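You operate a simulated robot arm through the tools that you are given. There is no shell and no other tool. Be economical: measure what you need, move in short steps, check, and stop when the job is done.

You run a simulated robot arm. Do the job below in one go: nothing can be reset, and whatever is moved stays where it is left.

TASK
Put the blue bottle on the blue card. Then take the teal cloth on the top of the gym stand and put it away on the cart top. Then fetch the pump bottle and stand it on the top of the disc player. Then put the grey cloth from the top of the workbench in the black tray. Then pull the white drawer open. Keep to this order. Set down upright: blue bottle, pump bottle.

Only the result counts: the job must be done as asked and must still hold three seconds after the hand-in. Knocking over, shifting, dropping, spilling or breaking anything else fails it. Flat cloth is picked up by pressing the open fingertips on it (5 to 10 N) and closing them slowly along it; thin cloth reads only 2 to 8 mm in the jaws.

THE ROBOT
A 7-joint arm with a two-finger parallel gripper on a trunk, on a base that drives. Base frame: it is fixed to the floor where the robot stands at the start and does not move with it; the origin is under the middle of the robot, x ahead of it, y to its left, z up. Units: mm, rad, N and s.
With the tool pointing down near the work surface it reaches from about 100 to 860 mm from the robot's upright axis, wherever it stands. Its first joint turns from -2.007 to 2.007 rad. Places, roughly: black tray (43x27x5 cm) [-2100, 200, 500]; blue card [2750, 0, 750]; cart top [0, -2300, 800]; grey cloth (7x10x3 cm) [-1700, 1500, 800]; pump bottle [-1250, 1250, 1000]; teal cloth (7x10x3 cm) [400, 700, 800]; top of the disc player [-5500, -400, 1200]; white drawer [200, 1000, 700]. Payload 3.91 kg.
The tool frame sits at the grasp point between the pads (the TCP): z along the fingers, y along the line on which they close. The tips reach 30 mm beyond it. Largest opening 110 mm; finger width 20, thickness 10; the body of the gripper, 48 by 112 mm, starts 55 mm behind the TCP.
Orientation is that of the tool frame in the base frame, as a unit quaternion [x, y, z, w]. With the fingers straight down and closing along the base's y, the tool's x points along the base's -x, its y along +y and its z along -z.

THE INTERFACE
- The arm moves only by the tool apply_moves. Its argument "increments" is a list of rows, each a list of 7 numbers: the shift along the base's x, y, z in mm, then the turn, a rotation vector about the base's x, y, z in rad, then the gripper command, from -1 (shut) to 1 (fully open), values between in proportion. In form: [[tx, ty, tz, wx, wy, wz, gripper], ...]. A call has 1 to 10 rows; each row shifts and turns the commanded pose from where the row before left it. Rows are played at 5 a second. More than 50 mm and 0.15 rad between two rows, or a gripper value outside its range, and nothing of the call is played. Where a pose cannot be reached the arm comes as near as it can. A force on the tool above 40 N (or 10 N above the force at the start of the call, whichever is more), or a blocked arm, ends the call early, and 0.2 s more pass. Each finger travels about 153 mm/s and halts on what it meets, pressing with about 21 N; the grip force reading is that of the motor and also rises with nothing between the fingers. The clock runs only during rows and for 0.2 s after the last one: add rows that do not move to give the fingers time. The reply holds the time, the measured pose of the TCP, the force on the tool along the base axes, the opening and the grip force, in the units named above and with some noise, with the torque about the TCP (base axes, N m) and any sound that the robot's microphone picked up.
- Cameras (640 x 400 px; columns grow to the right, rows downward): "scene" is now at [225.9, 204.4, 1356.3]; the picture's right is [-0.01, -1.00, 0.00], its down [0.14, -0.00, -0.99] and it looks along [0.99, -0.01, 0.14] (base axes); focal length 214 px, centre (320, 200). "wrist" rides on the gripper at [72, 17, -103] in the tool frame; the picture's right is [-0.23, 0.97, 0.00], its down [-0.76, -0.18, -0.62] and it looks along [-0.61, -0.14, 0.78] (tool axes); focal length 222 px, centre (320, 200). There is no depth. A picture from a camera that has moved, and an enlarged one, comes with that camera's place and axes in the base frame and with its lens.
- grab_frame(camera): a new picture of that camera. It takes no simulated time.
- move_column(by): slides the trunk up (or, below 0, down) by that many mm; the arm and the scene camera ride with it, the base frame stays. It gives what a move gives, with no picture.
- drive_base(legs): drives the robot by 1 to 6 legs, each [ahead, left, turn to the left] in mm, mm and rad, along the robot's own axes; the way and the turn of a leg run together, so that a leg with both is an arc; at most 1500 mm and 3.142 rad a leg. The arm and the cameras ride along, it lands a little off, and it stops where it bumps. It gives what a move gives.
- turn_head(pan, tilt): turns the head with the scene camera to pan (to the left, within 1.396 rad either way) and tilt (down, from -0.506 to 1.204), counted from straight ahead of the robot. It gives what a move gives.
- enlarge(camera, box): a new picture of the part [left, top, right, bottom] of that camera's present view, enlarged. It takes no simulated time.
- sign_off(): hands the job in; it is judged then, once.

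Go step by step. Nothing tells you exact positions but the pictures and the camera data: compare them with the known pose of the tool, close in by small moves and look again before you grip or let go. The budget is 165 turns and 112 pictures, counting those below and the enlarged ones. Unless the task says otherwise, let go and move clear before handing in, and close with one line.

The tools are called after "Emit:" as name(argument=value, ...) on one line, values as JSON. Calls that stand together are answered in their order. apply_moves: Moves the arm, as the interface text tells. Its arguments: {"type":"object","properties":{"increments":{"type":"array","items":{"type":"array","items":{"type":"number"}}}},"required":["increments"]} The other tools are called the same way: move_column (by) slides the trunk up or down; drive_base (legs) drives the base; turn_head (pan, tilt) turns the head that bears the scene camera; grab_frame (camera) takes a picture; enlarge (camera, box) takes an enlarged picture of a part of a camera's view; sign_off () hands the job in.

At the start:

```text
clock: 0.0
ee_pos: [268.0, 410.1, 1040.2]
tool_rot: [0.016, 1.0, 0.0, 0.002]
contact_force: [0.1, -0.2, 0.5]
wrist_torque: [-0.01, 0.0, -0.01]
grip_width: 110.1
gripper_force: 0.1
trunk travel left (down, up): [-625.0, 365.0]
robot x, y, heading: [-0.7, 0.0, 0.0]
head pan, tilt: [1.4, 1.201]
```

scene: 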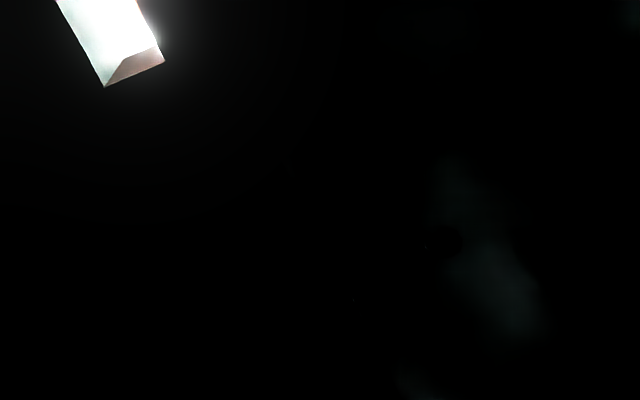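
wrist: 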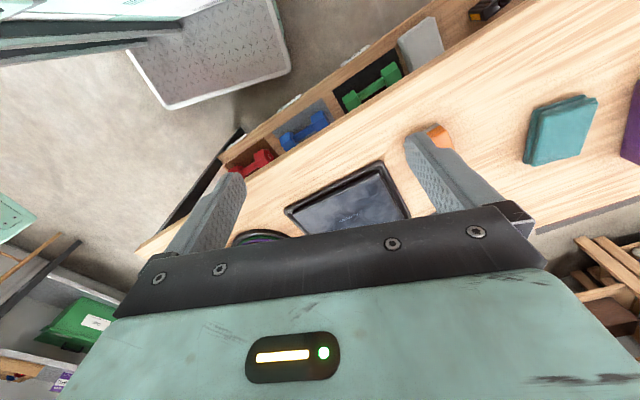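

The scene view is nearly black, while the wrist view shows the gym stand with the teal cloth. I'll turn the head to find out how the scene camera behaves.

Emit:
turn_head(pan=0, tilt=0.4)

Emit:
grab_frame(camera="scene")

```text
clock: 1.5
ee_pos: [271.2, 409.7, 1041.7]
tool_rot: [0.02, 1.0, 0.001, 0.002]
contact_force: [0.2, 0.6, 0.7]
wrist_torque: [-0.03, 0.04, 0.02]
grip_width: 110.1
gripper_force: 0.0
trunk travel left (down, up): [-625.0, 365.0]
robot x, y, heading: [1.0, 3.5, -0.0]
head pan, tilt: [0.0, 0.4]
```

```text
109 pictures are left
camera scene: at [227.5, 203.6, 1352.4], right [-0.02, -1.0, 0.0], down [0.1, 0.0, -1.0], along [1.0, -0.02, 0.1], focal length 214 px, centre (320, 200)
```

scene: 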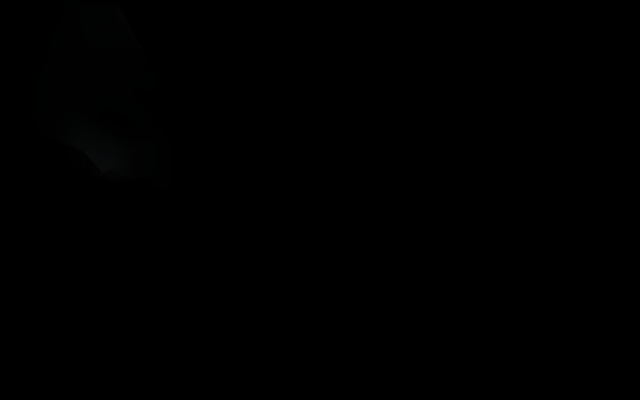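

The head pan did not change the scene camera's pose, and the view stays dark, so it may be buried in the arm. I'll raise the arm a little and look again.

Emit:
apply_moves(increments=[[0, -30, 40, 0, 0, 0, 1], [0, -40, 40, 0, 0, 0, 1], [0, -40, 40, 0, 0, 0, 1], [0, -40, 30, 0, 0, 0, 1]])

Emit:
grab_frame(camera="scene")

Emit:
grab_frame(camera="wrist")

```text
refused: row 2 steps farther than a row can; nothing moved
```

```text
108 pictures are left
camera scene: at [227.5, 203.6, 1352.4], right [-0.02, -1.0, 0.0], down [0.1, 0.0, -1.0], along [1.0, -0.02, 0.1], focal length 214 px, centre (320, 200)
```

scene: 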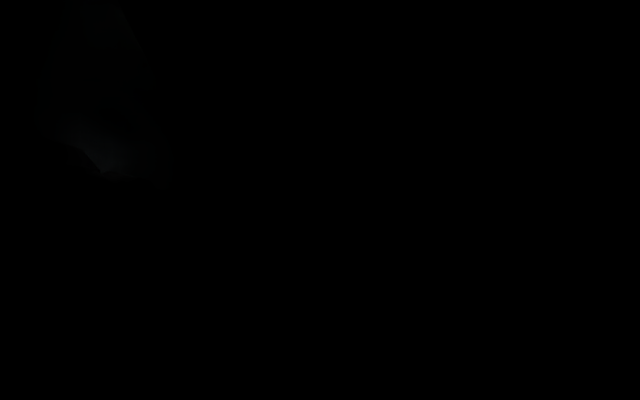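

```text
107 pictures are left
camera wrist: at [198.4, 429.2, 1145.7], right [0.26, 0.96, 0.0], down [0.75, -0.21, 0.63], along [0.6, -0.16, -0.78], focal length 222 px, centre (320, 200)
```

wrist: 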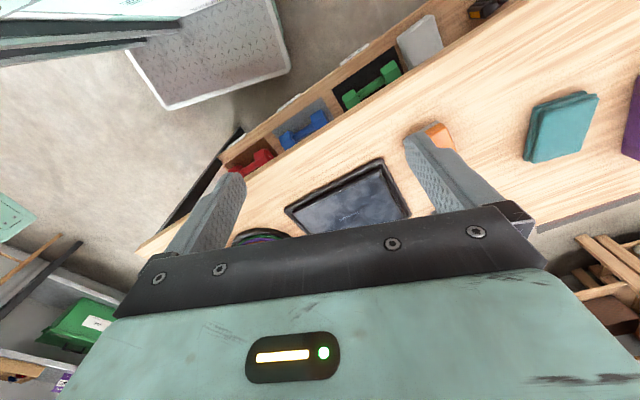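

Consistent: the wrist camera puts the teal cloth near (420, 760, 800). I'll raise the arm in smaller rows and see whether the scene camera moves.

Emit:
apply_moves(increments=[[0, -30, 30, 0, 0, 0, 1], [0, -30, 30, 0, 0, 0, 1], [0, -30, 30, 0, 0, 0, 1], [0, -30, 30, 0, 0, 0, 1], [0, -30, 30, 0, 0, 0, 1]])

Emit:
grab_frame(camera="scene")

```text
clock: 2.7
ee_pos: [280.9, 260.7, 1187.0]
tool_rot: [0.029, 1.0, -0.005, 0.002]
contact_force: [0.2, 0.5, 0.6]
wrist_torque: [-0.01, 0.04, -0.02]
grip_width: 110.1
gripper_force: 0.0
trunk travel left (down, up): [-625.0, 365.0]
robot x, y, heading: [-0.6, 1.9, 0.0]
head pan, tilt: [0.0, 0.4]
```

```text
106 pictures are left
camera scene: at [233.8, 203.0, 1315.4], right [-0.03, -1.0, 0.0], down [-0.3, 0.01, -0.95], along [0.95, -0.02, -0.3], focal length 214 px, centre (320, 200)
```

scene: 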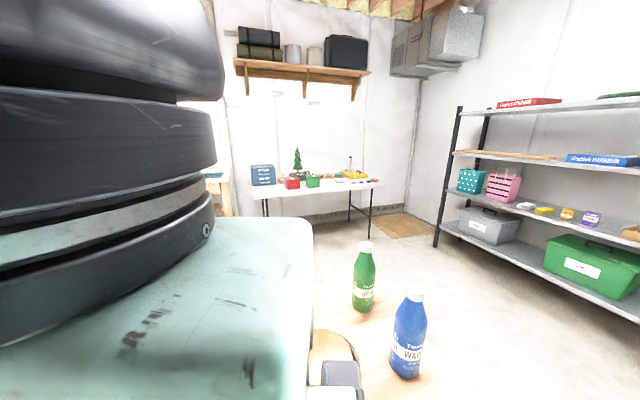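

I now see green and blue bottles, with a table behind. I'll test whether the head turn affects this camera at all.

Emit:
turn_head(pan=-0.3, tilt=0.6)

Emit:
grab_frame(camera="scene")

```text
clock: 3.5
ee_pos: [268.2, 260.7, 1190.3]
tool_rot: [0.014, 1.0, 0.002, 0.001]
contact_force: [11.6, 16.0, -7.0]
wrist_torque: [-1.76, 1.36, 0.19]
grip_width: 109.9
gripper_force: 0.0
trunk travel left (down, up): [-625.0, 365.0]
robot x, y, heading: [-1.0, 1.7, -0.002]
head pan, tilt: [-0.3, 0.6]
```

```text
105 pictures are left
camera scene: at [224.5, 176.5, 1289.8], right [-0.32, -0.95, 0.0], down [-0.53, 0.18, -0.83], along [0.79, -0.27, -0.55], focal length 214 px, centre (320, 200)
```

scene: 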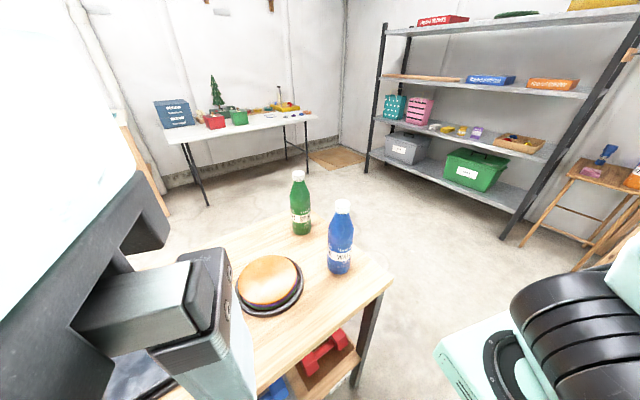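

The head does turn; it was only jammed against the arm, and the force shows they still touch. I'll move the arm forward and down away from the head, then look at the wrist view and the scene.

Emit:
apply_moves(increments=[[30, -20, -30, 0, 0, 0, 1], [30, -25, -25, 0, 0, 0, 1], [30, -25, -20, 0, 0, 0, 1], [30, -25, -20, 0, 0, 0, 1], [0, 0, 0, 0, 0, 0, 1]])

Emit:
turn_head(pan=0.0, tilt=0.7)

Emit:
grab_frame(camera="scene")

Emit:
grab_frame(camera="wrist")

```text
clock: 4.1
ee_pos: [312.6, 231.6, 1152.0]
tool_rot: [0.023, 1.0, 0.006, -0.001]
contact_force: [9.8, 17.2, -5.9]
wrist_torque: [-2.29, 0.79, -1.56]
grip_width: 109.9
gripper_force: 0.0
trunk travel left (down, up): [-625.0, 365.0]
robot x, y, heading: [-1.6, -0.6, 0.0]
head pan, tilt: [-0.3, 0.6]
stopped in row 2: the force on the tool passed its limit (the readings are from after the stop); the commanded pose is now the measured one
```

```text
clock: 4.9
ee_pos: [312.6, 233.8, 1149.9]
tool_rot: [0.026, 1.0, 0.006, -0.001]
contact_force: [-6.8, 89.7, -37.9]
wrist_torque: [-11.72, -3.98, -7.37]
grip_width: 110.0
gripper_force: 0.0
trunk travel left (down, up): [-625.0, 365.0]
robot x, y, heading: [-3.4, 4.5, 0.001]
head pan, tilt: [0.0, 0.7]
```

```text
104 pictures are left
camera scene: at [223.8, 178.9, 1286.1], right [-0.3, -0.95, 0.0], down [-0.56, 0.18, -0.81], along [0.77, -0.24, -0.59], focal length 214 px, centre (320, 200)
```

scene: 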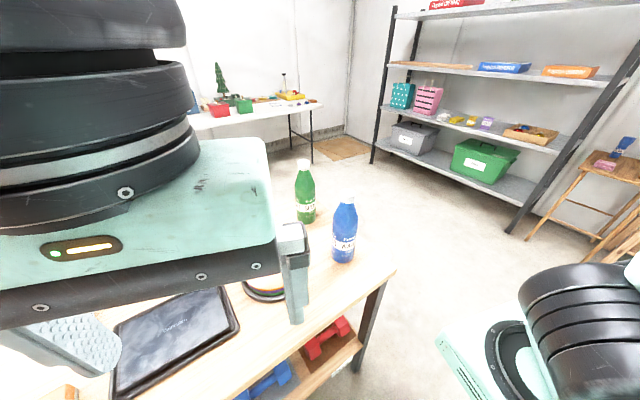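

```text
103 pictures are left
camera wrist: at [239.3, 252.8, 1254.1], right [0.28, 0.96, 0.01], down [0.75, -0.22, 0.62], along [0.6, -0.16, -0.78], focal length 222 px, centre (320, 200)
```

wrist: 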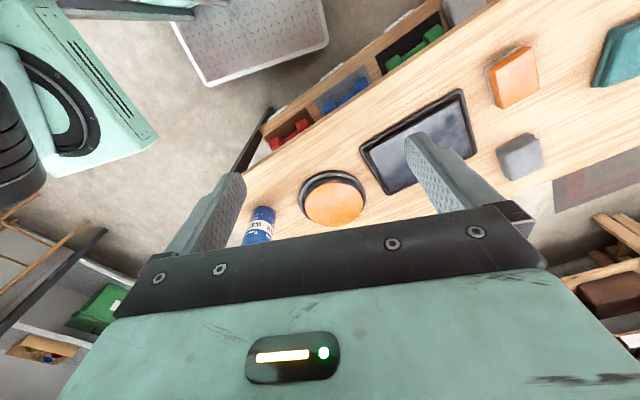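

The head is pressing the gripper toward +y. I'll pan the head right to relieve it, then move the tool forward, left and down.

Emit:
turn_head(pan=-0.5, tilt=0.6)

Emit:
apply_moves(increments=[[20, 35, -20, 0, 0, 0, 1], [20, 35, -20, 0, 0, 0, 1], [30, 20, -30, 0, 0, 0, 1], [30, 10, -30, 0, 0, 0, 1], [30, 0, -30, 0, 0, 0, 1]])

Emit:
turn_head(pan=0.0, tilt=0.6)

Emit:
grab_frame(camera="scene")

```text
clock: 5.8
ee_pos: [310.9, 229.5, 1150.3]
tool_rot: [0.019, 1.0, 0.004, 0.0]
contact_force: [0.7, -0.1, -0.5]
wrist_torque: [-0.01, 0.0, 0.0]
grip_width: 110.1
gripper_force: 0.1
trunk travel left (down, up): [-625.0, 365.0]
robot x, y, heading: [-0.6, -1.1, 0.002]
head pan, tilt: [-0.499, 0.6]
```

```text
clock: 7.0
ee_pos: [442.7, 333.0, 1019.9]
tool_rot: [0.019, 1.0, 0.006, 0.002]
contact_force: [-0.9, -0.2, -0.2]
wrist_torque: [0.03, -0.03, -0.02]
grip_width: 110.1
gripper_force: 0.0
trunk travel left (down, up): [-625.0, 365.0]
robot x, y, heading: [3.0, -0.6, 0.001]
head pan, tilt: [-0.499, 0.6]
```

```text
clock: 7.9
ee_pos: [441.9, 331.8, 1020.2]
tool_rot: [0.02, 1.0, 0.005, 0.001]
contact_force: [-0.4, -0.8, 0.6]
wrist_torque: [0.02, 0.01, 0.01]
grip_width: 110.0
gripper_force: 0.0
trunk travel left (down, up): [-625.0, 365.0]
robot x, y, heading: [-2.1, -2.8, -0.002]
head pan, tilt: [0.0, 0.6]
```

```text
102 pictures are left
camera scene: at [228.8, 204.8, 1288.7], right [0.0, -1.0, 0.0], down [-0.56, 0.0, -0.83], along [0.83, 0.0, -0.56], focal length 214 px, centre (320, 200)
```

scene: 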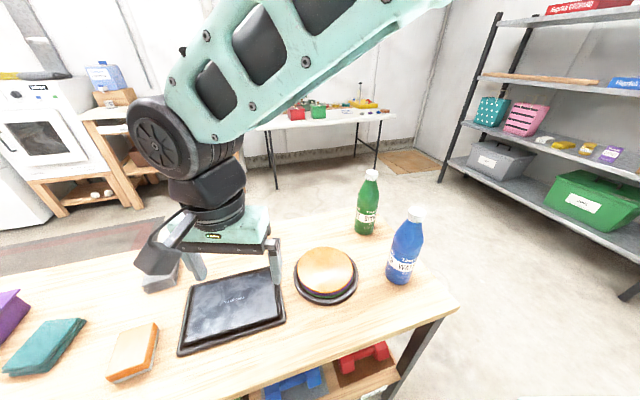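

Now the head has a clear view: the blue bottle stands near (595, -5), its cap near z ≈ 1014, with the green bottle behind it at about (768, 60). I'll raise the tool and go over the blue bottle.

Emit:
apply_moves(increments=[[0, -20, 40, 0, 0, 0, 1], [20, -40, 20, 0, 0, 0, 1], [20, -45, 5, 0, 0, 0, 1], [20, -45, 0, 0, 0, 0, 1], [20, -45, 0, 0, 0, 0, 1], [20, -45, 0, 0, 0, 0, 1], [10, -45, 0, 0, 0, 0, 1], [0, 0, 0, 0, 0, 0, 1]])

Emit:
grab_frame(camera="wrist")

Emit:
grab_frame(camera="scene")

```text
clock: 9.7
ee_pos: [549.3, 49.0, 1085.7]
tool_rot: [0.02, 1.0, 0.005, 0.0]
contact_force: [-0.4, 0.6, -0.6]
wrist_torque: [-0.01, 0.02, -0.01]
grip_width: 110.1
gripper_force: 0.1
trunk travel left (down, up): [-625.0, 365.0]
robot x, y, heading: [-1.0, -3.1, -0.001]
head pan, tilt: [0.0, 0.6]
```

```text
101 pictures are left
camera wrist: at [477.1, 66.9, 1190.9], right [0.27, 0.96, 0.01], down [0.75, -0.22, 0.62], along [0.6, -0.16, -0.78], focal length 222 px, centre (320, 200)
```

wrist: 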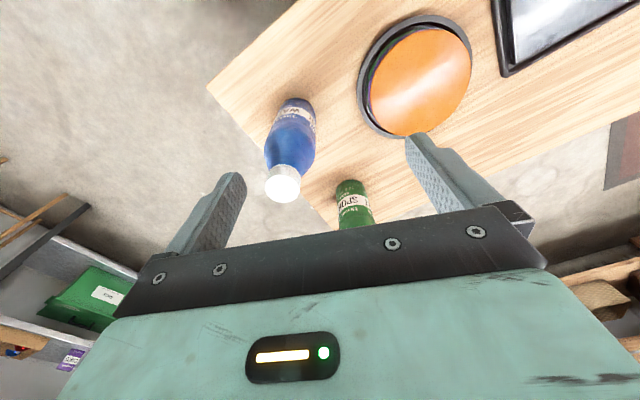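

```text
100 pictures are left
camera scene: at [228.7, 204.9, 1288.7], right [0.0, -1.0, 0.0], down [-0.56, 0.0, -0.83], along [0.83, 0.0, -0.56], focal length 214 px, centre (320, 200)
```

scene: 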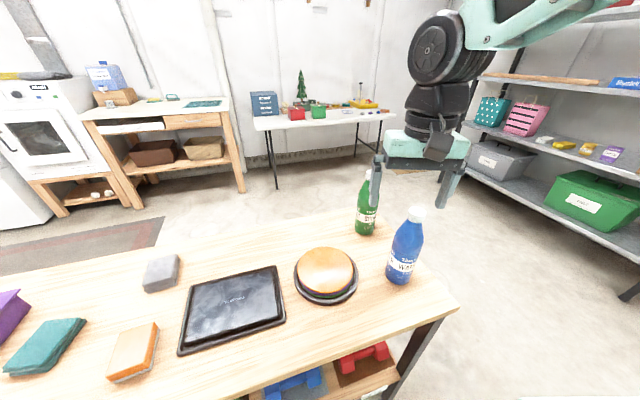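

Triangulating, the cap top is near (574, 8, 1024). I'll check the bottle's shape close up to choose the grip height.

Emit:
enlarge(camera="scene", box=[340, 160, 460, 300])

```text
2.86 times, centred on (400, 230) of scene
camera zoom: at [228.7, 204.9, 1288.7], right [0.0, -1.0, 0.0], down [-0.56, 0.0, -0.83], along [0.83, 0.0, -0.56], focal length 613 px, centre (91, 114)
```

zoom: 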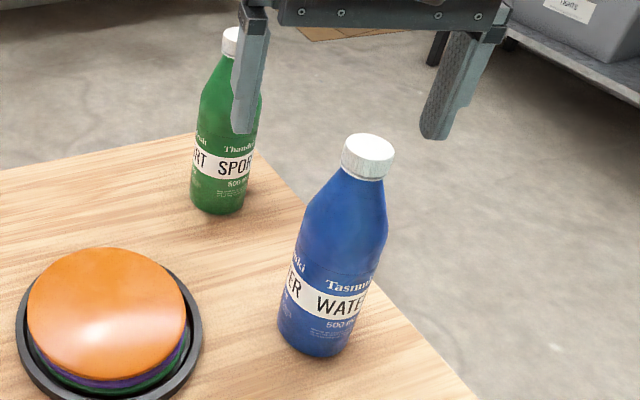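

The cap is about 35 mm wide and 18 mm tall; I'll grip it from above. First I'll centre over it and check.

Emit:
apply_moves(increments=[[12, -20, 0, 0, 0, 0, 1], [13, -20, 0, 0, 0, 0, 1], [0, 0, -15, 0, 0, 0, 1], [0, 0, 0, 0, 0, 0, 1]])

Emit:
grab_frame(camera="wrist")

Emit:
enlarge(camera="scene", box=[340, 120, 500, 300])

```text
clock: 10.7
ee_pos: [576.3, 5.2, 1070.3]
tool_rot: [0.02, 1.0, 0.005, 0.0]
contact_force: [1.3, 1.1, 0.7]
wrist_torque: [-0.02, 0.0, -0.01]
grip_width: 110.2
gripper_force: 0.1
trunk travel left (down, up): [-625.0, 365.0]
robot x, y, heading: [-2.7, 0.7, 0.005]
head pan, tilt: [0.0, 0.6]
```

```text
98 pictures are left
camera wrist: at [503.8, 25.1, 1175.5], right [0.27, 0.96, 0.01], down [0.75, -0.21, 0.62], along [0.6, -0.16, -0.78], focal length 222 px, centre (320, 200)
```

wrist: 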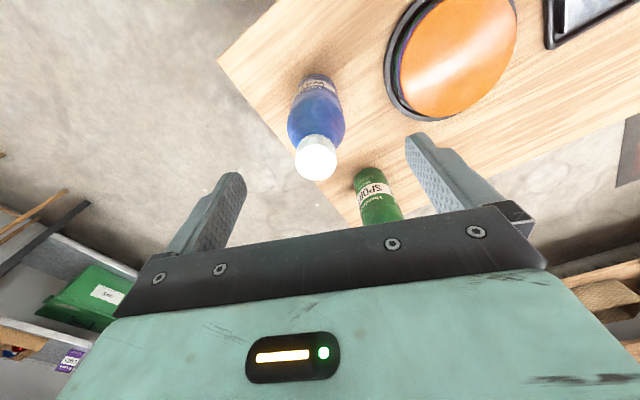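

```text
2.22 times, centred on (420, 210) of scene
camera zoom: at [228.7, 204.8, 1288.7], right [0.0, -1.0, 0.0], down [-0.56, 0.0, -0.83], along [0.83, 0.0, -0.56], focal length 477 px, centre (98, 178)
```

zoom: 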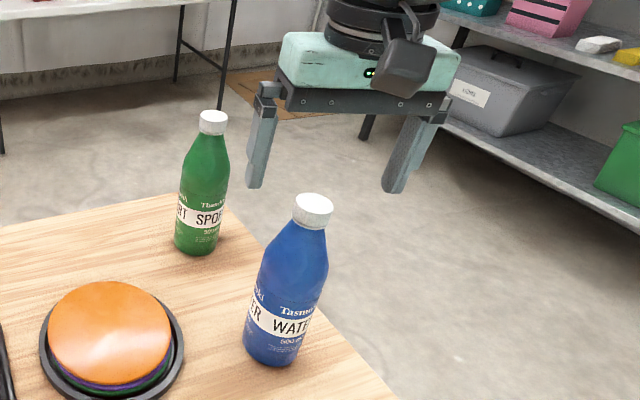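

The cap is at about (580, 4, 1020), so I'm centred. I'll descend to TCP z ≈ 1026 and close on the cap.

Emit:
apply_moves(increments=[[3, 0, -22, 0, 0, 0, 1], [0, 0, -22, 0, 0, 0, 1], [0, 0, 0, 0, 0, 0, 1], [0, 0, 0, 0, 0, 0, 0.2], [0, 0, 0, 0, 0, 0, -0.3], [0, 0, 0, 0, 0, 0, -0.7], [0, 0, 0, 0, 0, 0, -1], [0, 0, 0, 0, 0, 0, -1]])

Emit:
enlarge(camera="scene", box=[340, 120, 500, 300])

```text
clock: 12.5
ee_pos: [579.1, 10.0, 1026.0]
tool_rot: [0.02, 1.0, 0.005, -0.001]
contact_force: [0.6, -0.4, 4.5]
wrist_torque: [0.06, -0.24, -0.05]
grip_width: 40.1
gripper_force: 20.7
trunk travel left (down, up): [-625.0, 365.0]
robot x, y, heading: [0.9, -1.2, -0.001]
head pan, tilt: [0.0, 0.6]
```

```text
2.22 times, centred on (420, 210) of scene
camera zoom: at [228.7, 204.8, 1288.8], right [0.0, -1.0, 0.0], down [-0.56, 0.0, -0.83], along [0.83, 0.0, -0.56], focal length 477 px, centre (98, 178)
```

zoom: 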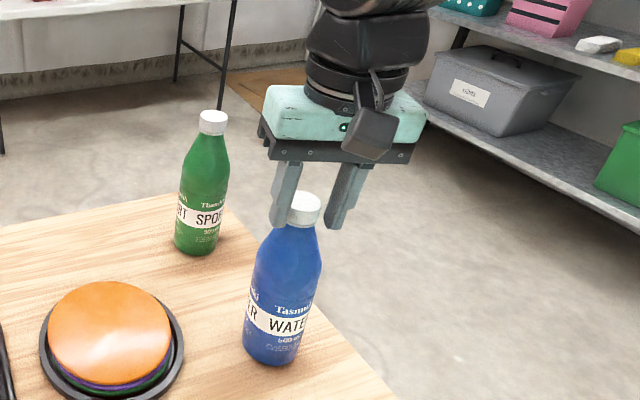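

Something is held at 40 mm, but the cap looks off-centre toward the camera. I'll check with the wrist view.

Emit:
enlarge(camera="wrist", box=[160, 80, 480, 280])

Emit:
enlarge(camera="scene", box=[390, 170, 450, 290])

```text
2.00 times, centred on (320, 180) of wrist
camera zoom: at [506.5, 28.4, 1130.4], right [0.27, 0.96, 0.01], down [0.75, -0.21, 0.62], along [0.6, -0.16, -0.78], focal length 444 px, centre (320, 240)
```

zoom: 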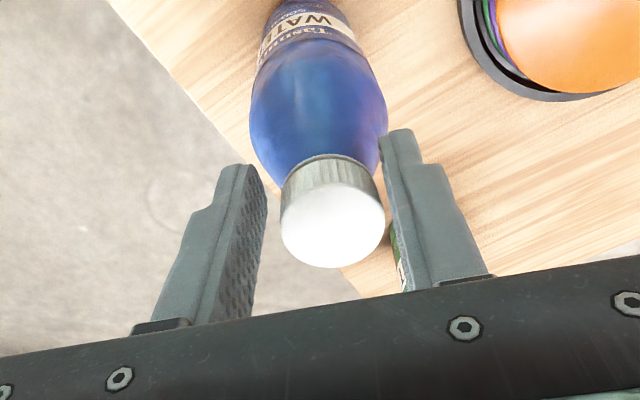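

```text
3.33 times, centred on (420, 230) of scene
camera zoom: at [228.7, 204.8, 1288.8], right [0.0, -1.0, 0.0], down [-0.56, 0.0, -0.83], along [0.83, 0.0, -0.56], focal length 715 px, centre (-13, 100)
```

zoom: 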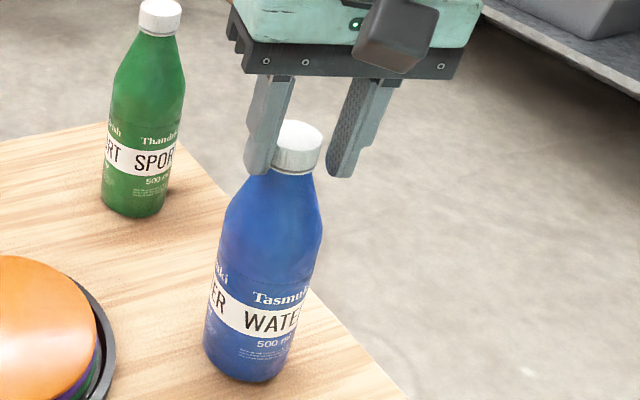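

The cap is centred, but the tips are resting on the shoulder at 40 mm. I'll open, raise 9 mm to grip the cap itself, and close again.

Emit:
apply_moves(increments=[[0, 0, 0, 0, 0, 0, -0.1], [0, 0, 0, 0, 0, 0, 0.2], [0, -3, 9, 0, 0, 0, 0.2], [0, 0, 0, 0, 0, 0, 0.2], [0, 0, 0, 0, 0, 0, -0.2], [0, 0, 0, 0, 0, 0, -0.5], [0, 0, 0, 0, 0, 0, -1], [0, 0, 0, 0, 0, 0, -1]])

Emit:
enlarge(camera="scene", box=[390, 170, 450, 290])

```text
clock: 14.3
ee_pos: [579.5, 6.5, 1033.7]
tool_rot: [0.02, 1.0, 0.005, 0.0]
contact_force: [-0.2, -0.3, 4.5]
wrist_torque: [-0.05, -0.01, -0.01]
grip_width: 37.3
gripper_force: 21.1
trunk travel left (down, up): [-625.0, 365.0]
robot x, y, heading: [2.2, -0.9, -0.002]
head pan, tilt: [0.0, 0.6]
```

```text
3.33 times, centred on (420, 230) of scene
camera zoom: at [228.6, 204.8, 1288.8], right [0.0, -1.0, 0.0], down [-0.56, 0.0, -0.83], along [0.83, 0.0, -0.56], focal length 715 px, centre (-13, 100)
```

zoom: 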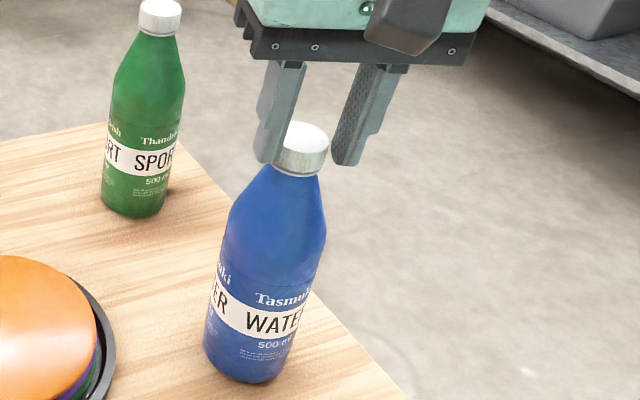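

Now the grip is 37 mm on the cap. I'll lift.

Emit:
apply_moves(increments=[[0, 0, 10, 0, 0, 0, -1], [0, 0, 15, 0, 0, 0, -1], [0, 0, 25, 0, 0, 0, -1], [0, 0, 30, 0, 0, 0, -1], [0, 0, 0, 0, 0, 0, -1]])

Emit:
grab_frame(camera="scene")

```text
clock: 15.5
ee_pos: [579.5, 5.5, 1116.2]
tool_rot: [0.02, 1.0, 0.005, 0.0]
contact_force: [0.0, 0.7, -5.1]
wrist_torque: [0.01, -0.01, -0.02]
grip_width: 37.1
gripper_force: 21.0
trunk travel left (down, up): [-625.0, 365.0]
robot x, y, heading: [0.4, -0.5, 0.006]
head pan, tilt: [0.0, 0.6]
```

```text
92 pictures are left
camera scene: at [229.0, 204.9, 1288.7], right [0.0, -1.0, 0.0], down [-0.57, 0.0, -0.82], along [0.82, 0.0, -0.57], focal length 214 px, centre (320, 200)
```

scene: 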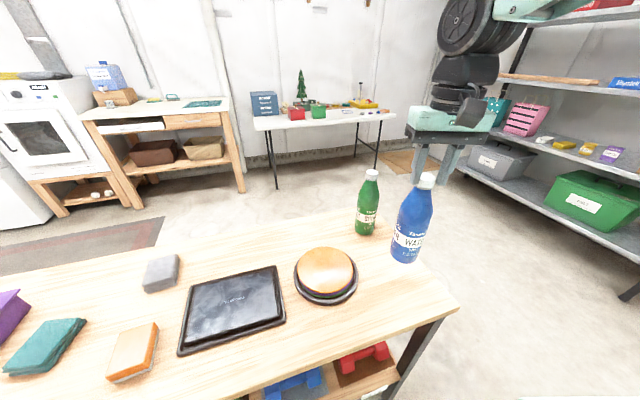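

The bottle is held (5 N). The white table's front edge runs from about (2100, 750) to (2760, -640). I'll drive around the bench's right end and stop short of the table to look.

Emit:
drive_base(legs=[[0, -750, 0], [1500, 0, 0], [200, 250, 0.445]])

Emit:
grab_frame(camera="scene")

```text
clock: 28.2
ee_pos: [2110.6, -215.8, 1114.9]
tool_rot: [-0.203, 0.979, 0.005, -0.002]
contact_force: [0.3, -0.9, -4.8]
wrist_torque: [-0.03, 0.0, 0.01]
grip_width: 36.5
gripper_force: 20.6
trunk travel left (down, up): [-625.0, 365.0]
robot x, y, heading: [1590.2, -473.3, 0.456]
head pan, tilt: [0.0, 0.6]
```

```text
91 pictures are left
camera scene: at [1707.1, -188.6, 1288.7], right [0.43, -0.9, 0.0], down [-0.51, -0.25, -0.82], along [0.74, 0.36, -0.57], focal length 214 px, centre (320, 200)
```

scene: 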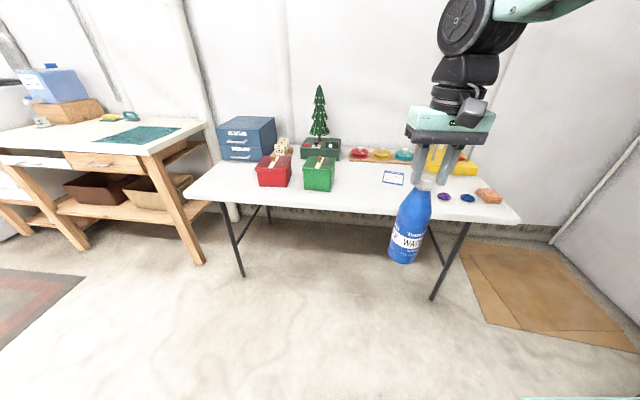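

The blue card is at about (2755, -100, 745), with small items to its right. I'll drive 450 mm ahead and 180 mm right, then re-measure.

Emit:
drive_base(legs=[[450, -180, 0]])

Emit:
grab_frame(camera="scene")

Emit:
grab_frame(camera="wrist")

```text
clock: 31.1
ee_pos: [2602.0, -184.4, 1117.0]
tool_rot: [-0.201, 0.98, 0.005, -0.001]
contact_force: [-0.1, 0.5, -5.1]
wrist_torque: [-0.02, 0.04, -0.01]
grip_width: 36.4
gripper_force: 20.7
trunk travel left (down, up): [-625.0, 365.0]
robot x, y, heading: [2082.6, -437.9, 0.443]
head pan, tilt: [0.0, 0.6]
```

```text
90 pictures are left
camera scene: at [2198.8, -153.5, 1288.7], right [0.43, -0.9, 0.0], down [-0.51, -0.24, -0.82], along [0.74, 0.36, -0.57], focal length 214 px, centre (320, 200)
```

scene: 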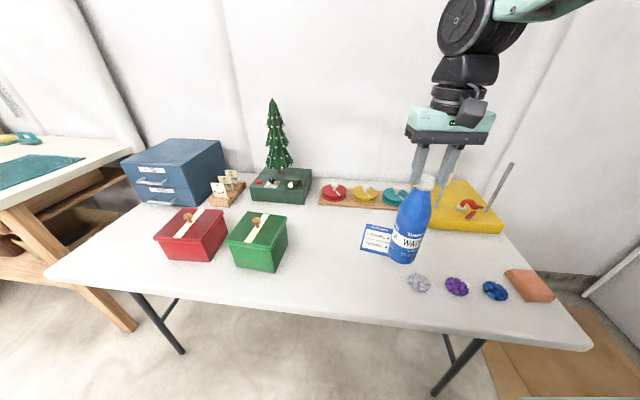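

```text
89 pictures are left
camera wrist: at [2527.8, -197.6, 1220.8], right [-0.17, 0.98, 0.01], down [0.77, 0.13, 0.62], along [0.61, 0.12, -0.78], focal length 222 px, centre (320, 200)
```

wrist: 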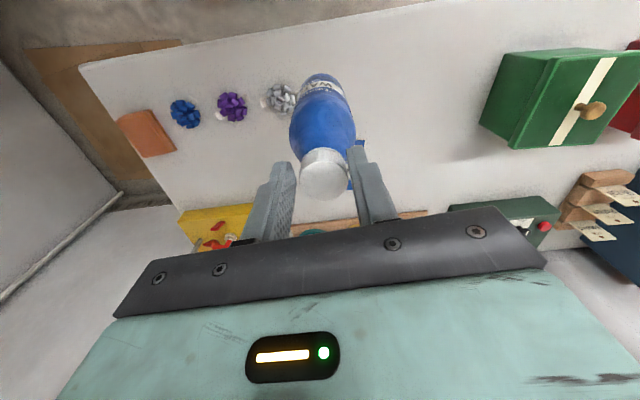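

Card is partly hidden behind the bottle. I'll enlarge to get its corners.

Emit:
enlarge(camera="scene", box=[340, 190, 460, 290])

```text
4.00 times, centred on (400, 240) of scene
camera zoom: at [2198.8, -153.5, 1288.7], right [0.43, -0.9, 0.0], down [-0.51, -0.24, -0.82], along [0.74, 0.36, -0.57], focal length 858 px, centre (0, 40)
```

zoom: 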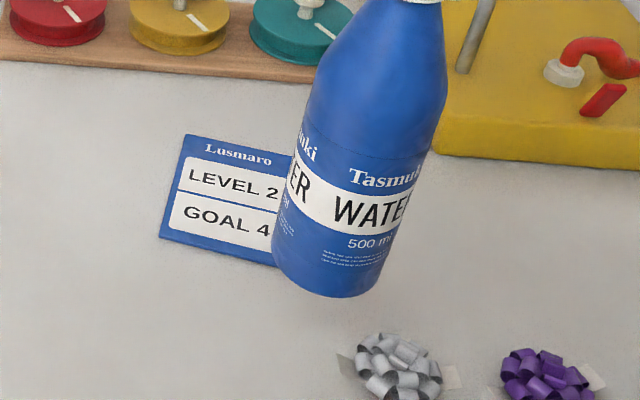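

The card's centre is on a ray passing about (2765, -98) at table height. I'll move the bottle above it at the present height, then look again.

Emit:
apply_moves(increments=[[40, 20, 0, 0, 0, 0, -1], [40, 22, 0, 0, 0, 0, -1], [40, 22, 0, 0, 0, 0, -1], [40, 22, 0, 0, 0, 0, -1], [0, 0, -40, 0, 0, 0, -1], [0, 0, -40, 0, 0, 0, -1], [0, 0, 0, 0, 0, 0, -1]])

Emit:
enlarge(camera="scene", box=[320, 150, 480, 290])

Emit:
grab_frame(camera="wrist")

```text
clock: 32.7
ee_pos: [2760.4, -98.7, 1035.0]
tool_rot: [-0.202, 0.979, 0.005, 0.0]
contact_force: [-0.9, 0.7, -4.8]
wrist_torque: [-0.06, 0.07, 0.01]
grip_width: 36.1
gripper_force: 21.2
trunk travel left (down, up): [-625.0, 365.0]
robot x, y, heading: [2083.7, -436.4, 0.446]
head pan, tilt: [0.0, 0.6]
```

```text
2.86 times, centred on (400, 220) of scene
camera zoom: at [2198.8, -153.5, 1288.7], right [0.43, -0.9, 0.0], down [-0.51, -0.24, -0.82], along [0.74, 0.36, -0.57], focal length 613 px, centre (91, 143)
```

zoom: 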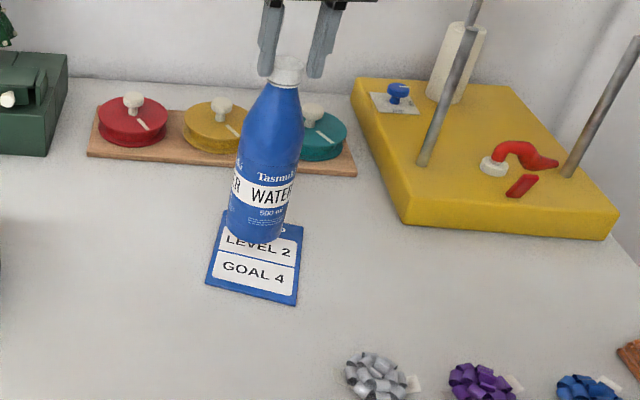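

```text
86 pictures are left
camera wrist: at [2687.3, -112.1, 1140.5], right [-0.18, 0.98, 0.01], down [0.77, 0.13, 0.62], along [0.61, 0.12, -0.78], focal length 222 px, centre (320, 200)
```

wrist: 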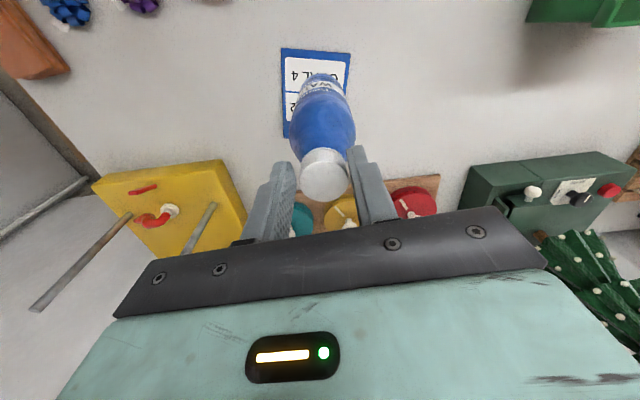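

Both cameras agree that the card is centred at about (2779, -97, 738). I'll shift 19 mm in x and lower in stages while watching the force.

Emit:
apply_moves(increments=[[19, 1, -10, 0, 0, 0, -1], [0, 0, -20, 0, 0, 0, -1], [0, 0, -15, 0, 0, 0, -1], [0, 0, 0, 0, 0, 0, -1]])

Emit:
enlarge(camera="scene", box=[320, 150, 480, 290])

Emit:
enlarge(camera="wrist", box=[220, 0, 420, 220])

```text
clock: 33.7
ee_pos: [2780.7, -97.9, 990.3]
tool_rot: [-0.201, 0.979, 0.006, -0.001]
contact_force: [-0.2, -0.6, -4.7]
wrist_torque: [-0.02, 0.07, 0.01]
grip_width: 36.4
gripper_force: 20.7
trunk travel left (down, up): [-625.0, 365.0]
robot x, y, heading: [2077.6, -435.1, 0.447]
head pan, tilt: [0.0, 0.6]
```

```text
2.86 times, centred on (400, 220) of scene
camera zoom: at [2198.9, -153.5, 1288.7], right [0.43, -0.9, 0.0], down [-0.51, -0.24, -0.82], along [0.74, 0.36, -0.57], focal length 613 px, centre (91, 143)
```

zoom: 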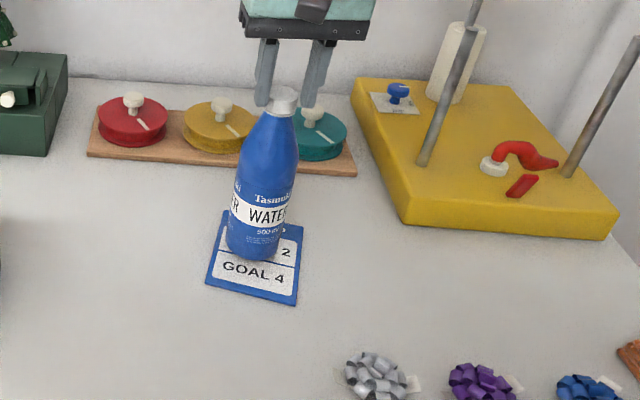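

```text
1.82 times, centred on (320, 110) of wrist
camera zoom: at [2707.3, -111.2, 1095.7], right [-0.17, 0.98, 0.01], down [0.77, 0.13, 0.62], along [0.61, 0.12, -0.78], focal length 404 px, centre (320, 364)
```

zoom: 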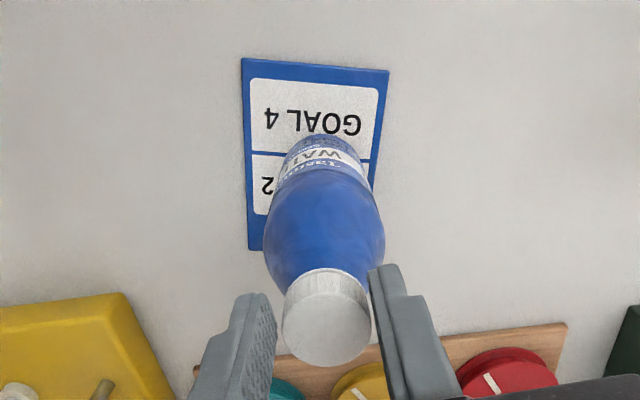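

Alignment looks good. I'll lower in small steps until contact.

Emit:
apply_moves(increments=[[0, 0, -8, 0, 0, 0, -1], [0, 0, -5, 0, 0, 0, -1], [0, 0, -4, 0, 0, 0, -1], [0, 0, 0, 0, 0, 0, -1]])

Emit:
enlarge(camera="scene", box=[340, 150, 460, 260])

```text
clock: 34.7
ee_pos: [2778.9, -98.6, 976.1]
tool_rot: [-0.202, 0.979, 0.006, 0.0]
contact_force: [-1.9, 1.8, 27.0]
wrist_torque: [0.25, -0.26, 0.07]
grip_width: 38.0
gripper_force: 21.6
trunk travel left (down, up): [-625.0, 365.0]
robot x, y, heading: [2084.6, -438.1, 0.45]
head pan, tilt: [0.0, 0.6]
```

```text
3.64 times, centred on (400, 205) of scene
camera zoom: at [2197.6, -153.9, 1289.2], right [0.43, -0.9, 0.0], down [-0.51, -0.24, -0.83], along [0.75, 0.36, -0.56], focal length 780 px, centre (29, 182)
```

zoom: 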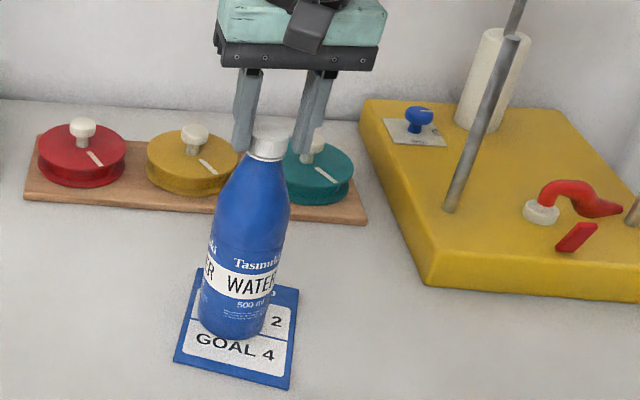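

It has landed on the card, slightly pressed. I'll relax 2 mm, open slowly and lift clear.

Emit:
apply_moves(increments=[[0, 0, 2, 0, 0, 0, -1], [0, 0, 1, 0, 0, 0, -0.3], [0, 0, 0, 0, 0, 0, 0.1], [0, 0, 0, 0, 0, 0, 0.6], [0, 0, 0, 0, 0, 0, 1], [0, 0, 20, 0, 0, 0, 1], [0, 0, 40, 0, 0, 0, 1], [0, 0, 45, 0, 0, 0, 1], [0, 0, 45, 0, 0, 0, 1], [0, 0, 0, 0, 0, 0, 1]])

Emit:
enlarge(camera="scene", box=[340, 150, 460, 260])

Emit:
enlarge(camera="wrist", box=[220, 0, 420, 220])

```text
clock: 36.9
ee_pos: [2779.6, -98.6, 1127.0]
tool_rot: [-0.201, 0.98, 0.005, 0.0]
contact_force: [0.5, -0.2, -0.4]
wrist_torque: [0.02, 0.02, 0.01]
grip_width: 109.8
gripper_force: 0.1
trunk travel left (down, up): [-625.0, 365.0]
robot x, y, heading: [2082.0, -436.5, 0.445]
head pan, tilt: [0.0, 0.6]
```

```text
3.64 times, centred on (400, 205) of scene
camera zoom: at [2198.7, -153.6, 1288.7], right [0.43, -0.9, 0.0], down [-0.51, -0.24, -0.83], along [0.74, 0.36, -0.57], focal length 780 px, centre (29, 182)
```

zoom: 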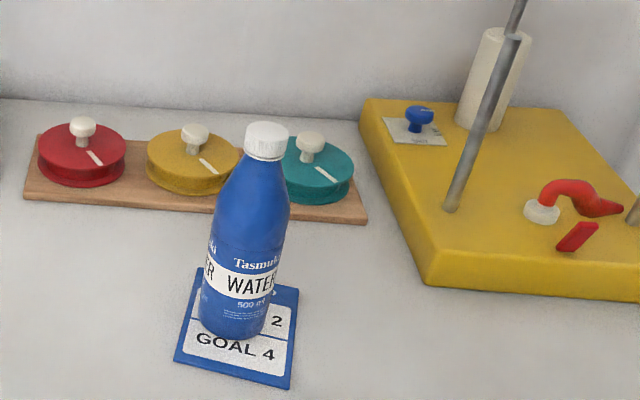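

```text
1.82 times, centred on (320, 110) of wrist
camera zoom: at [2706.1, -111.6, 1231.9], right [-0.17, 0.98, 0.01], down [0.77, 0.13, 0.62], along [0.61, 0.12, -0.78], focal length 404 px, centre (320, 364)
```

zoom: 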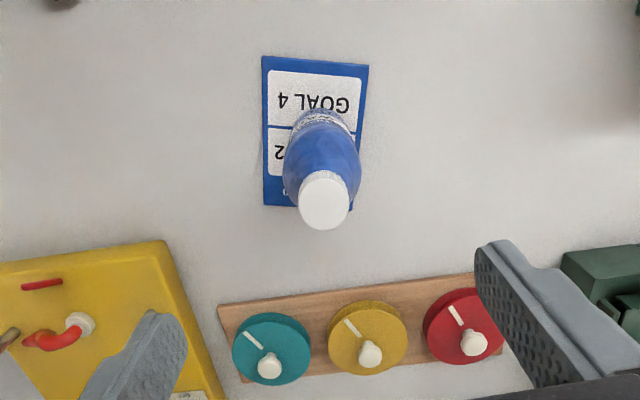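

The blue bottle stands on the card. I'll retract the arm, then drive back the way I came to the front of the gym stand.

Emit:
apply_moves(increments=[[-40, -20, 0, 0, 0, 0, 1], [-44, -21, 0, 0, 0, 0, 1], [-44, -21, 0, 0, 0, 0, 1], [-44, -21, 0, 0, 0, 0, 1], [-44, -21, 0, 0, 0, 0, 1], [0, 0, 0, 0, 0, 0, 1]])

Emit:
drive_base(legs=[[-600, 0, 0], [0, 0, -0.445], [-1500, 0, 0], [-40, 400, 0]])

Emit:
turn_head(pan=0.9, tilt=0.5)

Emit:
grab_frame(camera="scene")

```text
clock: 38.3
ee_pos: [2562.2, -204.8, 1128.4]
tool_rot: [-0.201, 0.979, 0.005, -0.001]
contact_force: [0.6, -0.2, -0.3]
wrist_torque: [0.0, 0.03, -0.02]
grip_width: 110.0
gripper_force: 0.0
trunk travel left (down, up): [-625.0, 365.0]
robot x, y, heading: [2079.1, -437.1, 0.442]
head pan, tilt: [0.0, 0.6]
```

```text
clock: 52.1
ee_pos: [510.2, -308.3, 1128.6]
tool_rot: [0.007, 1.0, 0.006, 0.0]
contact_force: [0.5, -0.5, -0.4]
wrist_torque: [0.0, -0.04, -0.01]
grip_width: 110.3
gripper_force: 0.1
trunk travel left (down, up): [-625.0, 365.0]
robot x, y, heading: [-25.7, -325.4, 0.024]
head pan, tilt: [0.0, 0.6]
```

```text
clock: 53.3
ee_pos: [510.9, -309.3, 1126.6]
tool_rot: [0.007, 1.0, 0.005, 0.001]
contact_force: [0.2, 0.2, 0.0]
wrist_torque: [0.0, 0.0, 0.02]
grip_width: 109.9
gripper_force: 0.1
trunk travel left (down, up): [-625.0, 365.0]
robot x, y, heading: [-20.9, -328.0, 0.022]
head pan, tilt: [0.901, 0.499]
```

```text
80 pictures are left
camera scene: at [166.1, -44.8, 1297.8], right [0.8, -0.6, 0.0], down [-0.29, -0.38, -0.88], along [0.53, 0.7, -0.48], focal length 214 px, centre (320, 200)
```

scene: 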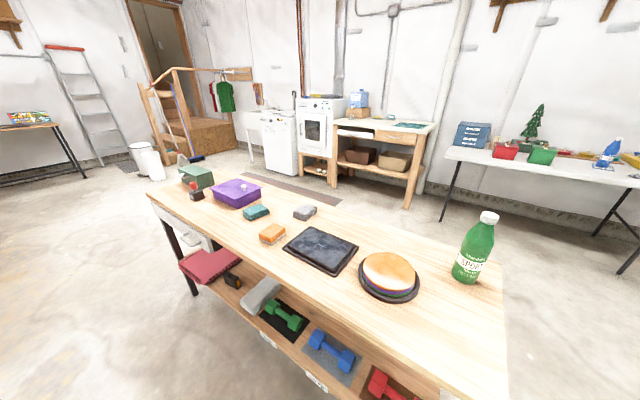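

The white drawer is visible under the gym stand's far left end, and the teal cloth is at about (418, 726). The stand is turned about 0.285 rad, so I'll turn to face it squarely and strafe left to the cloth.

Emit:
drive_base(legs=[[0, 0, 0.263], [110, 880, 0]])

Emit:
turn_head(pan=0.0, tilt=0.7)

Emit:
grab_frame(camera="scene")

Emit:
grab_frame(camera="wrist")

```text
clock: 58.9
ee_pos: [328.2, 719.0, 1128.0]
tool_rot: [-0.135, 0.991, 0.006, -0.001]
contact_force: [-0.6, 0.7, 0.0]
wrist_torque: [0.05, 0.0, 0.01]
grip_width: 110.1
gripper_force: 0.1
trunk travel left (down, up): [-625.0, 365.0]
robot x, y, heading: [-174.1, 551.8, 0.308]
head pan, tilt: [0.901, 0.499]
```

```text
clock: 60.1
ee_pos: [328.5, 720.9, 1128.0]
tool_rot: [-0.135, 0.991, 0.006, -0.002]
contact_force: [0.6, -0.1, 0.4]
wrist_torque: [-0.01, -0.01, -0.01]
grip_width: 110.2
gripper_force: 0.0
trunk travel left (down, up): [-625.0, 365.0]
robot x, y, heading: [-179.3, 552.7, 0.308]
head pan, tilt: [0.0, 0.7]
```

```text
79 pictures are left
camera scene: at [-28.0, 816.8, 1280.1], right [0.31, -0.95, 0.0], down [-0.61, -0.2, -0.77], along [0.73, 0.23, -0.64], focal length 214 px, centre (320, 200)
```

scene: 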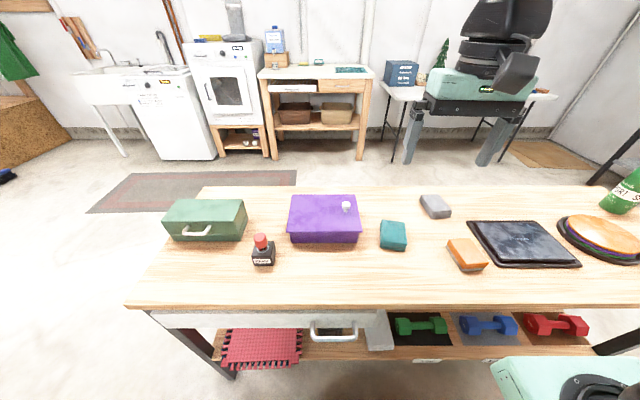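

```text
78 pictures are left
camera wrist: at [253.0, 715.7, 1232.9], right [-0.04, 1.0, 0.01], down [0.78, 0.03, 0.62], along [0.62, 0.03, -0.78], focal length 222 px, centre (320, 200)
```

wrist: 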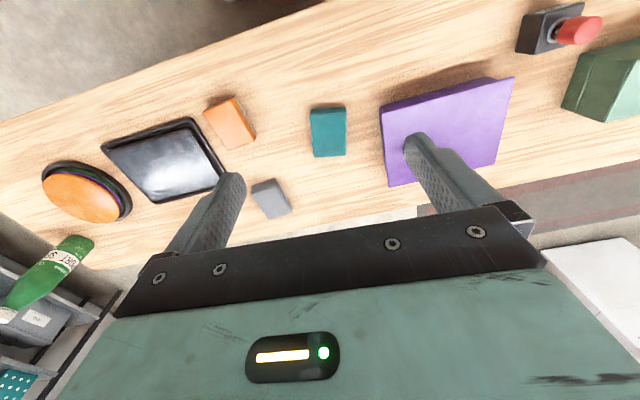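

The teal cloth block is centred near (411, 741), top z ≈ 833, with its short side nearly along base y. I'll turn the tool -0.17 rad, move over it and descend to z ≈ 930 for a check.

Emit:
apply_moves(increments=[[28, 7, -20, 0, 0, -0.06, 1], [28, 7, -40, 0, 0, -0.06, 1], [27, 7, -40, 0, 0, -0.055, 1], [0, 0, -48, 0, 0, 0, 1], [0, 0, -48, 0, 0, 0, 1], [0, 0, 0, 0, 0, 0, 1]])

Emit:
grab_frame(camera="wrist")

Emit:
enlarge(camera="scene", box=[280, 120, 500, 280])

```text
clock: 61.5
ee_pos: [410.8, 743.0, 929.1]
tool_rot: [-0.048, 0.999, 0.006, 0.0]
contact_force: [-0.7, -0.1, 0.4]
wrist_torque: [0.02, -0.03, -0.01]
grip_width: 110.1
gripper_force: 0.1
trunk travel left (down, up): [-625.0, 365.0]
robot x, y, heading: [-178.0, 549.7, 0.31]
head pan, tilt: [0.0, 0.7]
```

```text
77 pictures are left
camera wrist: at [336.7, 751.5, 1034.6], right [0.13, 0.99, 0.01], down [0.78, -0.11, 0.62], along [0.62, -0.07, -0.78], focal length 222 px, centre (320, 200)
```

wrist: 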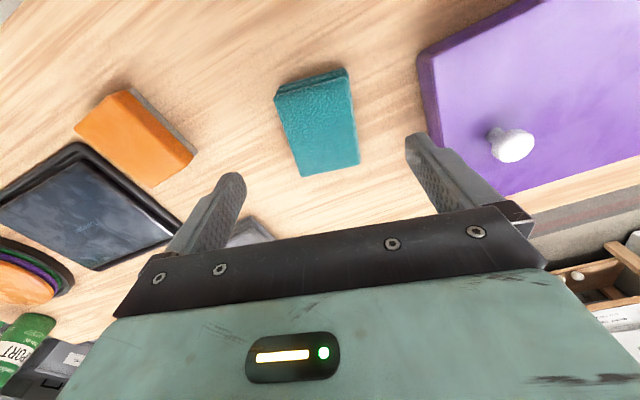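

```text
2.50 times, centred on (390, 200) of scene
camera zoom: at [-28.1, 816.7, 1280.1], right [0.31, -0.95, 0.0], down [-0.61, -0.2, -0.76], along [0.73, 0.23, -0.64], focal length 536 px, centre (145, 200)
```

zoom: 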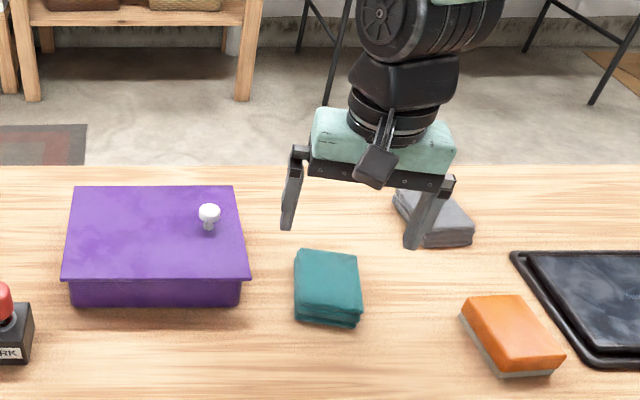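

Aligned over the cloth. I'll go down in stages, with the tips straddling it.

Emit:
apply_moves(increments=[[3, 1, -40, 0, 0, 0.02, 1], [0, 0, -30, 0, 0, 0, 1], [0, 0, -14, 0, 0, 0, 1], [0, 0, -5, 0, 0, 0, 1], [0, 0, 0, 0, 0, 0, 1]])

Emit:
enlarge(camera="scene", box=[350, 180, 470, 270])

```text
clock: 62.7
ee_pos: [413.0, 741.7, 842.9]
tool_rot: [-0.058, 0.998, 0.005, 0.0]
contact_force: [0.2, -0.2, 0.4]
wrist_torque: [-0.01, 0.01, -0.02]
grip_width: 110.3
gripper_force: 0.1
trunk travel left (down, up): [-625.0, 365.0]
robot x, y, heading: [-181.9, 550.6, 0.308]
head pan, tilt: [0.0, 0.7]
```

```text
4.44 times, centred on (410, 225) of scene
camera zoom: at [-28.0, 816.8, 1280.1], right [0.31, -0.95, 0.0], down [-0.61, -0.2, -0.76], along [0.73, 0.23, -0.64], focal length 953 px, centre (-80, 89)
```

zoom: 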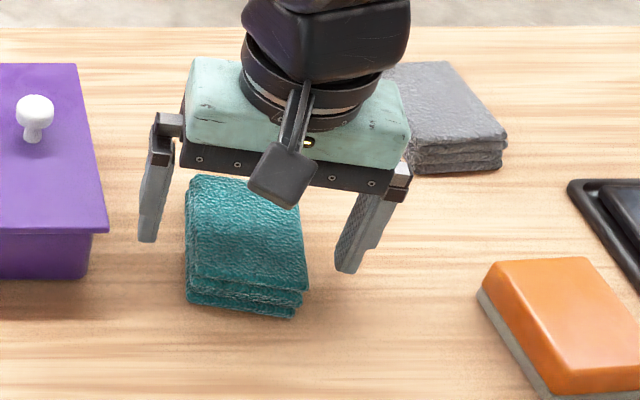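

The fingers straddle the cloth. I'll close slowly.

Emit:
apply_moves(increments=[[0, 0, -4, 0, 0, 0, 0.7], [0, 0, 0, 0, 0, 0, 0.4], [0, 0, 0, 0, 0, 0, 0.1], [0, 0, 0, 0, 0, 0, -0.2], [0, 0, 0, 0, 0, 0, -0.5], [0, 0, 0, 0, 0, 0, -1], [0, 0, 0, 0, 0, 0, -1], [0, 0, 0, 0, 0, 0, -1]])

Emit:
enlarge(camera="scene", box=[350, 180, 470, 270])

```text
clock: 64.5
ee_pos: [415.2, 742.1, 839.3]
tool_rot: [-0.058, 0.998, 0.005, 0.0]
contact_force: [0.1, 0.1, 0.8]
wrist_torque: [-0.04, -0.03, -0.02]
grip_width: 67.1
gripper_force: 20.6
trunk travel left (down, up): [-625.0, 365.0]
robot x, y, heading: [-179.0, 556.4, 0.31]
head pan, tilt: [0.0, 0.7]
```

```text
4.44 times, centred on (410, 225) of scene
camera zoom: at [-28.0, 816.8, 1280.1], right [0.31, -0.95, 0.0], down [-0.61, -0.2, -0.76], along [0.73, 0.23, -0.64], focal length 953 px, centre (-80, 89)
```

zoom: 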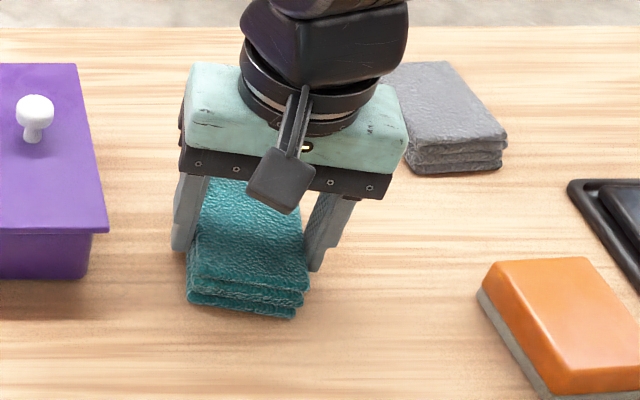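

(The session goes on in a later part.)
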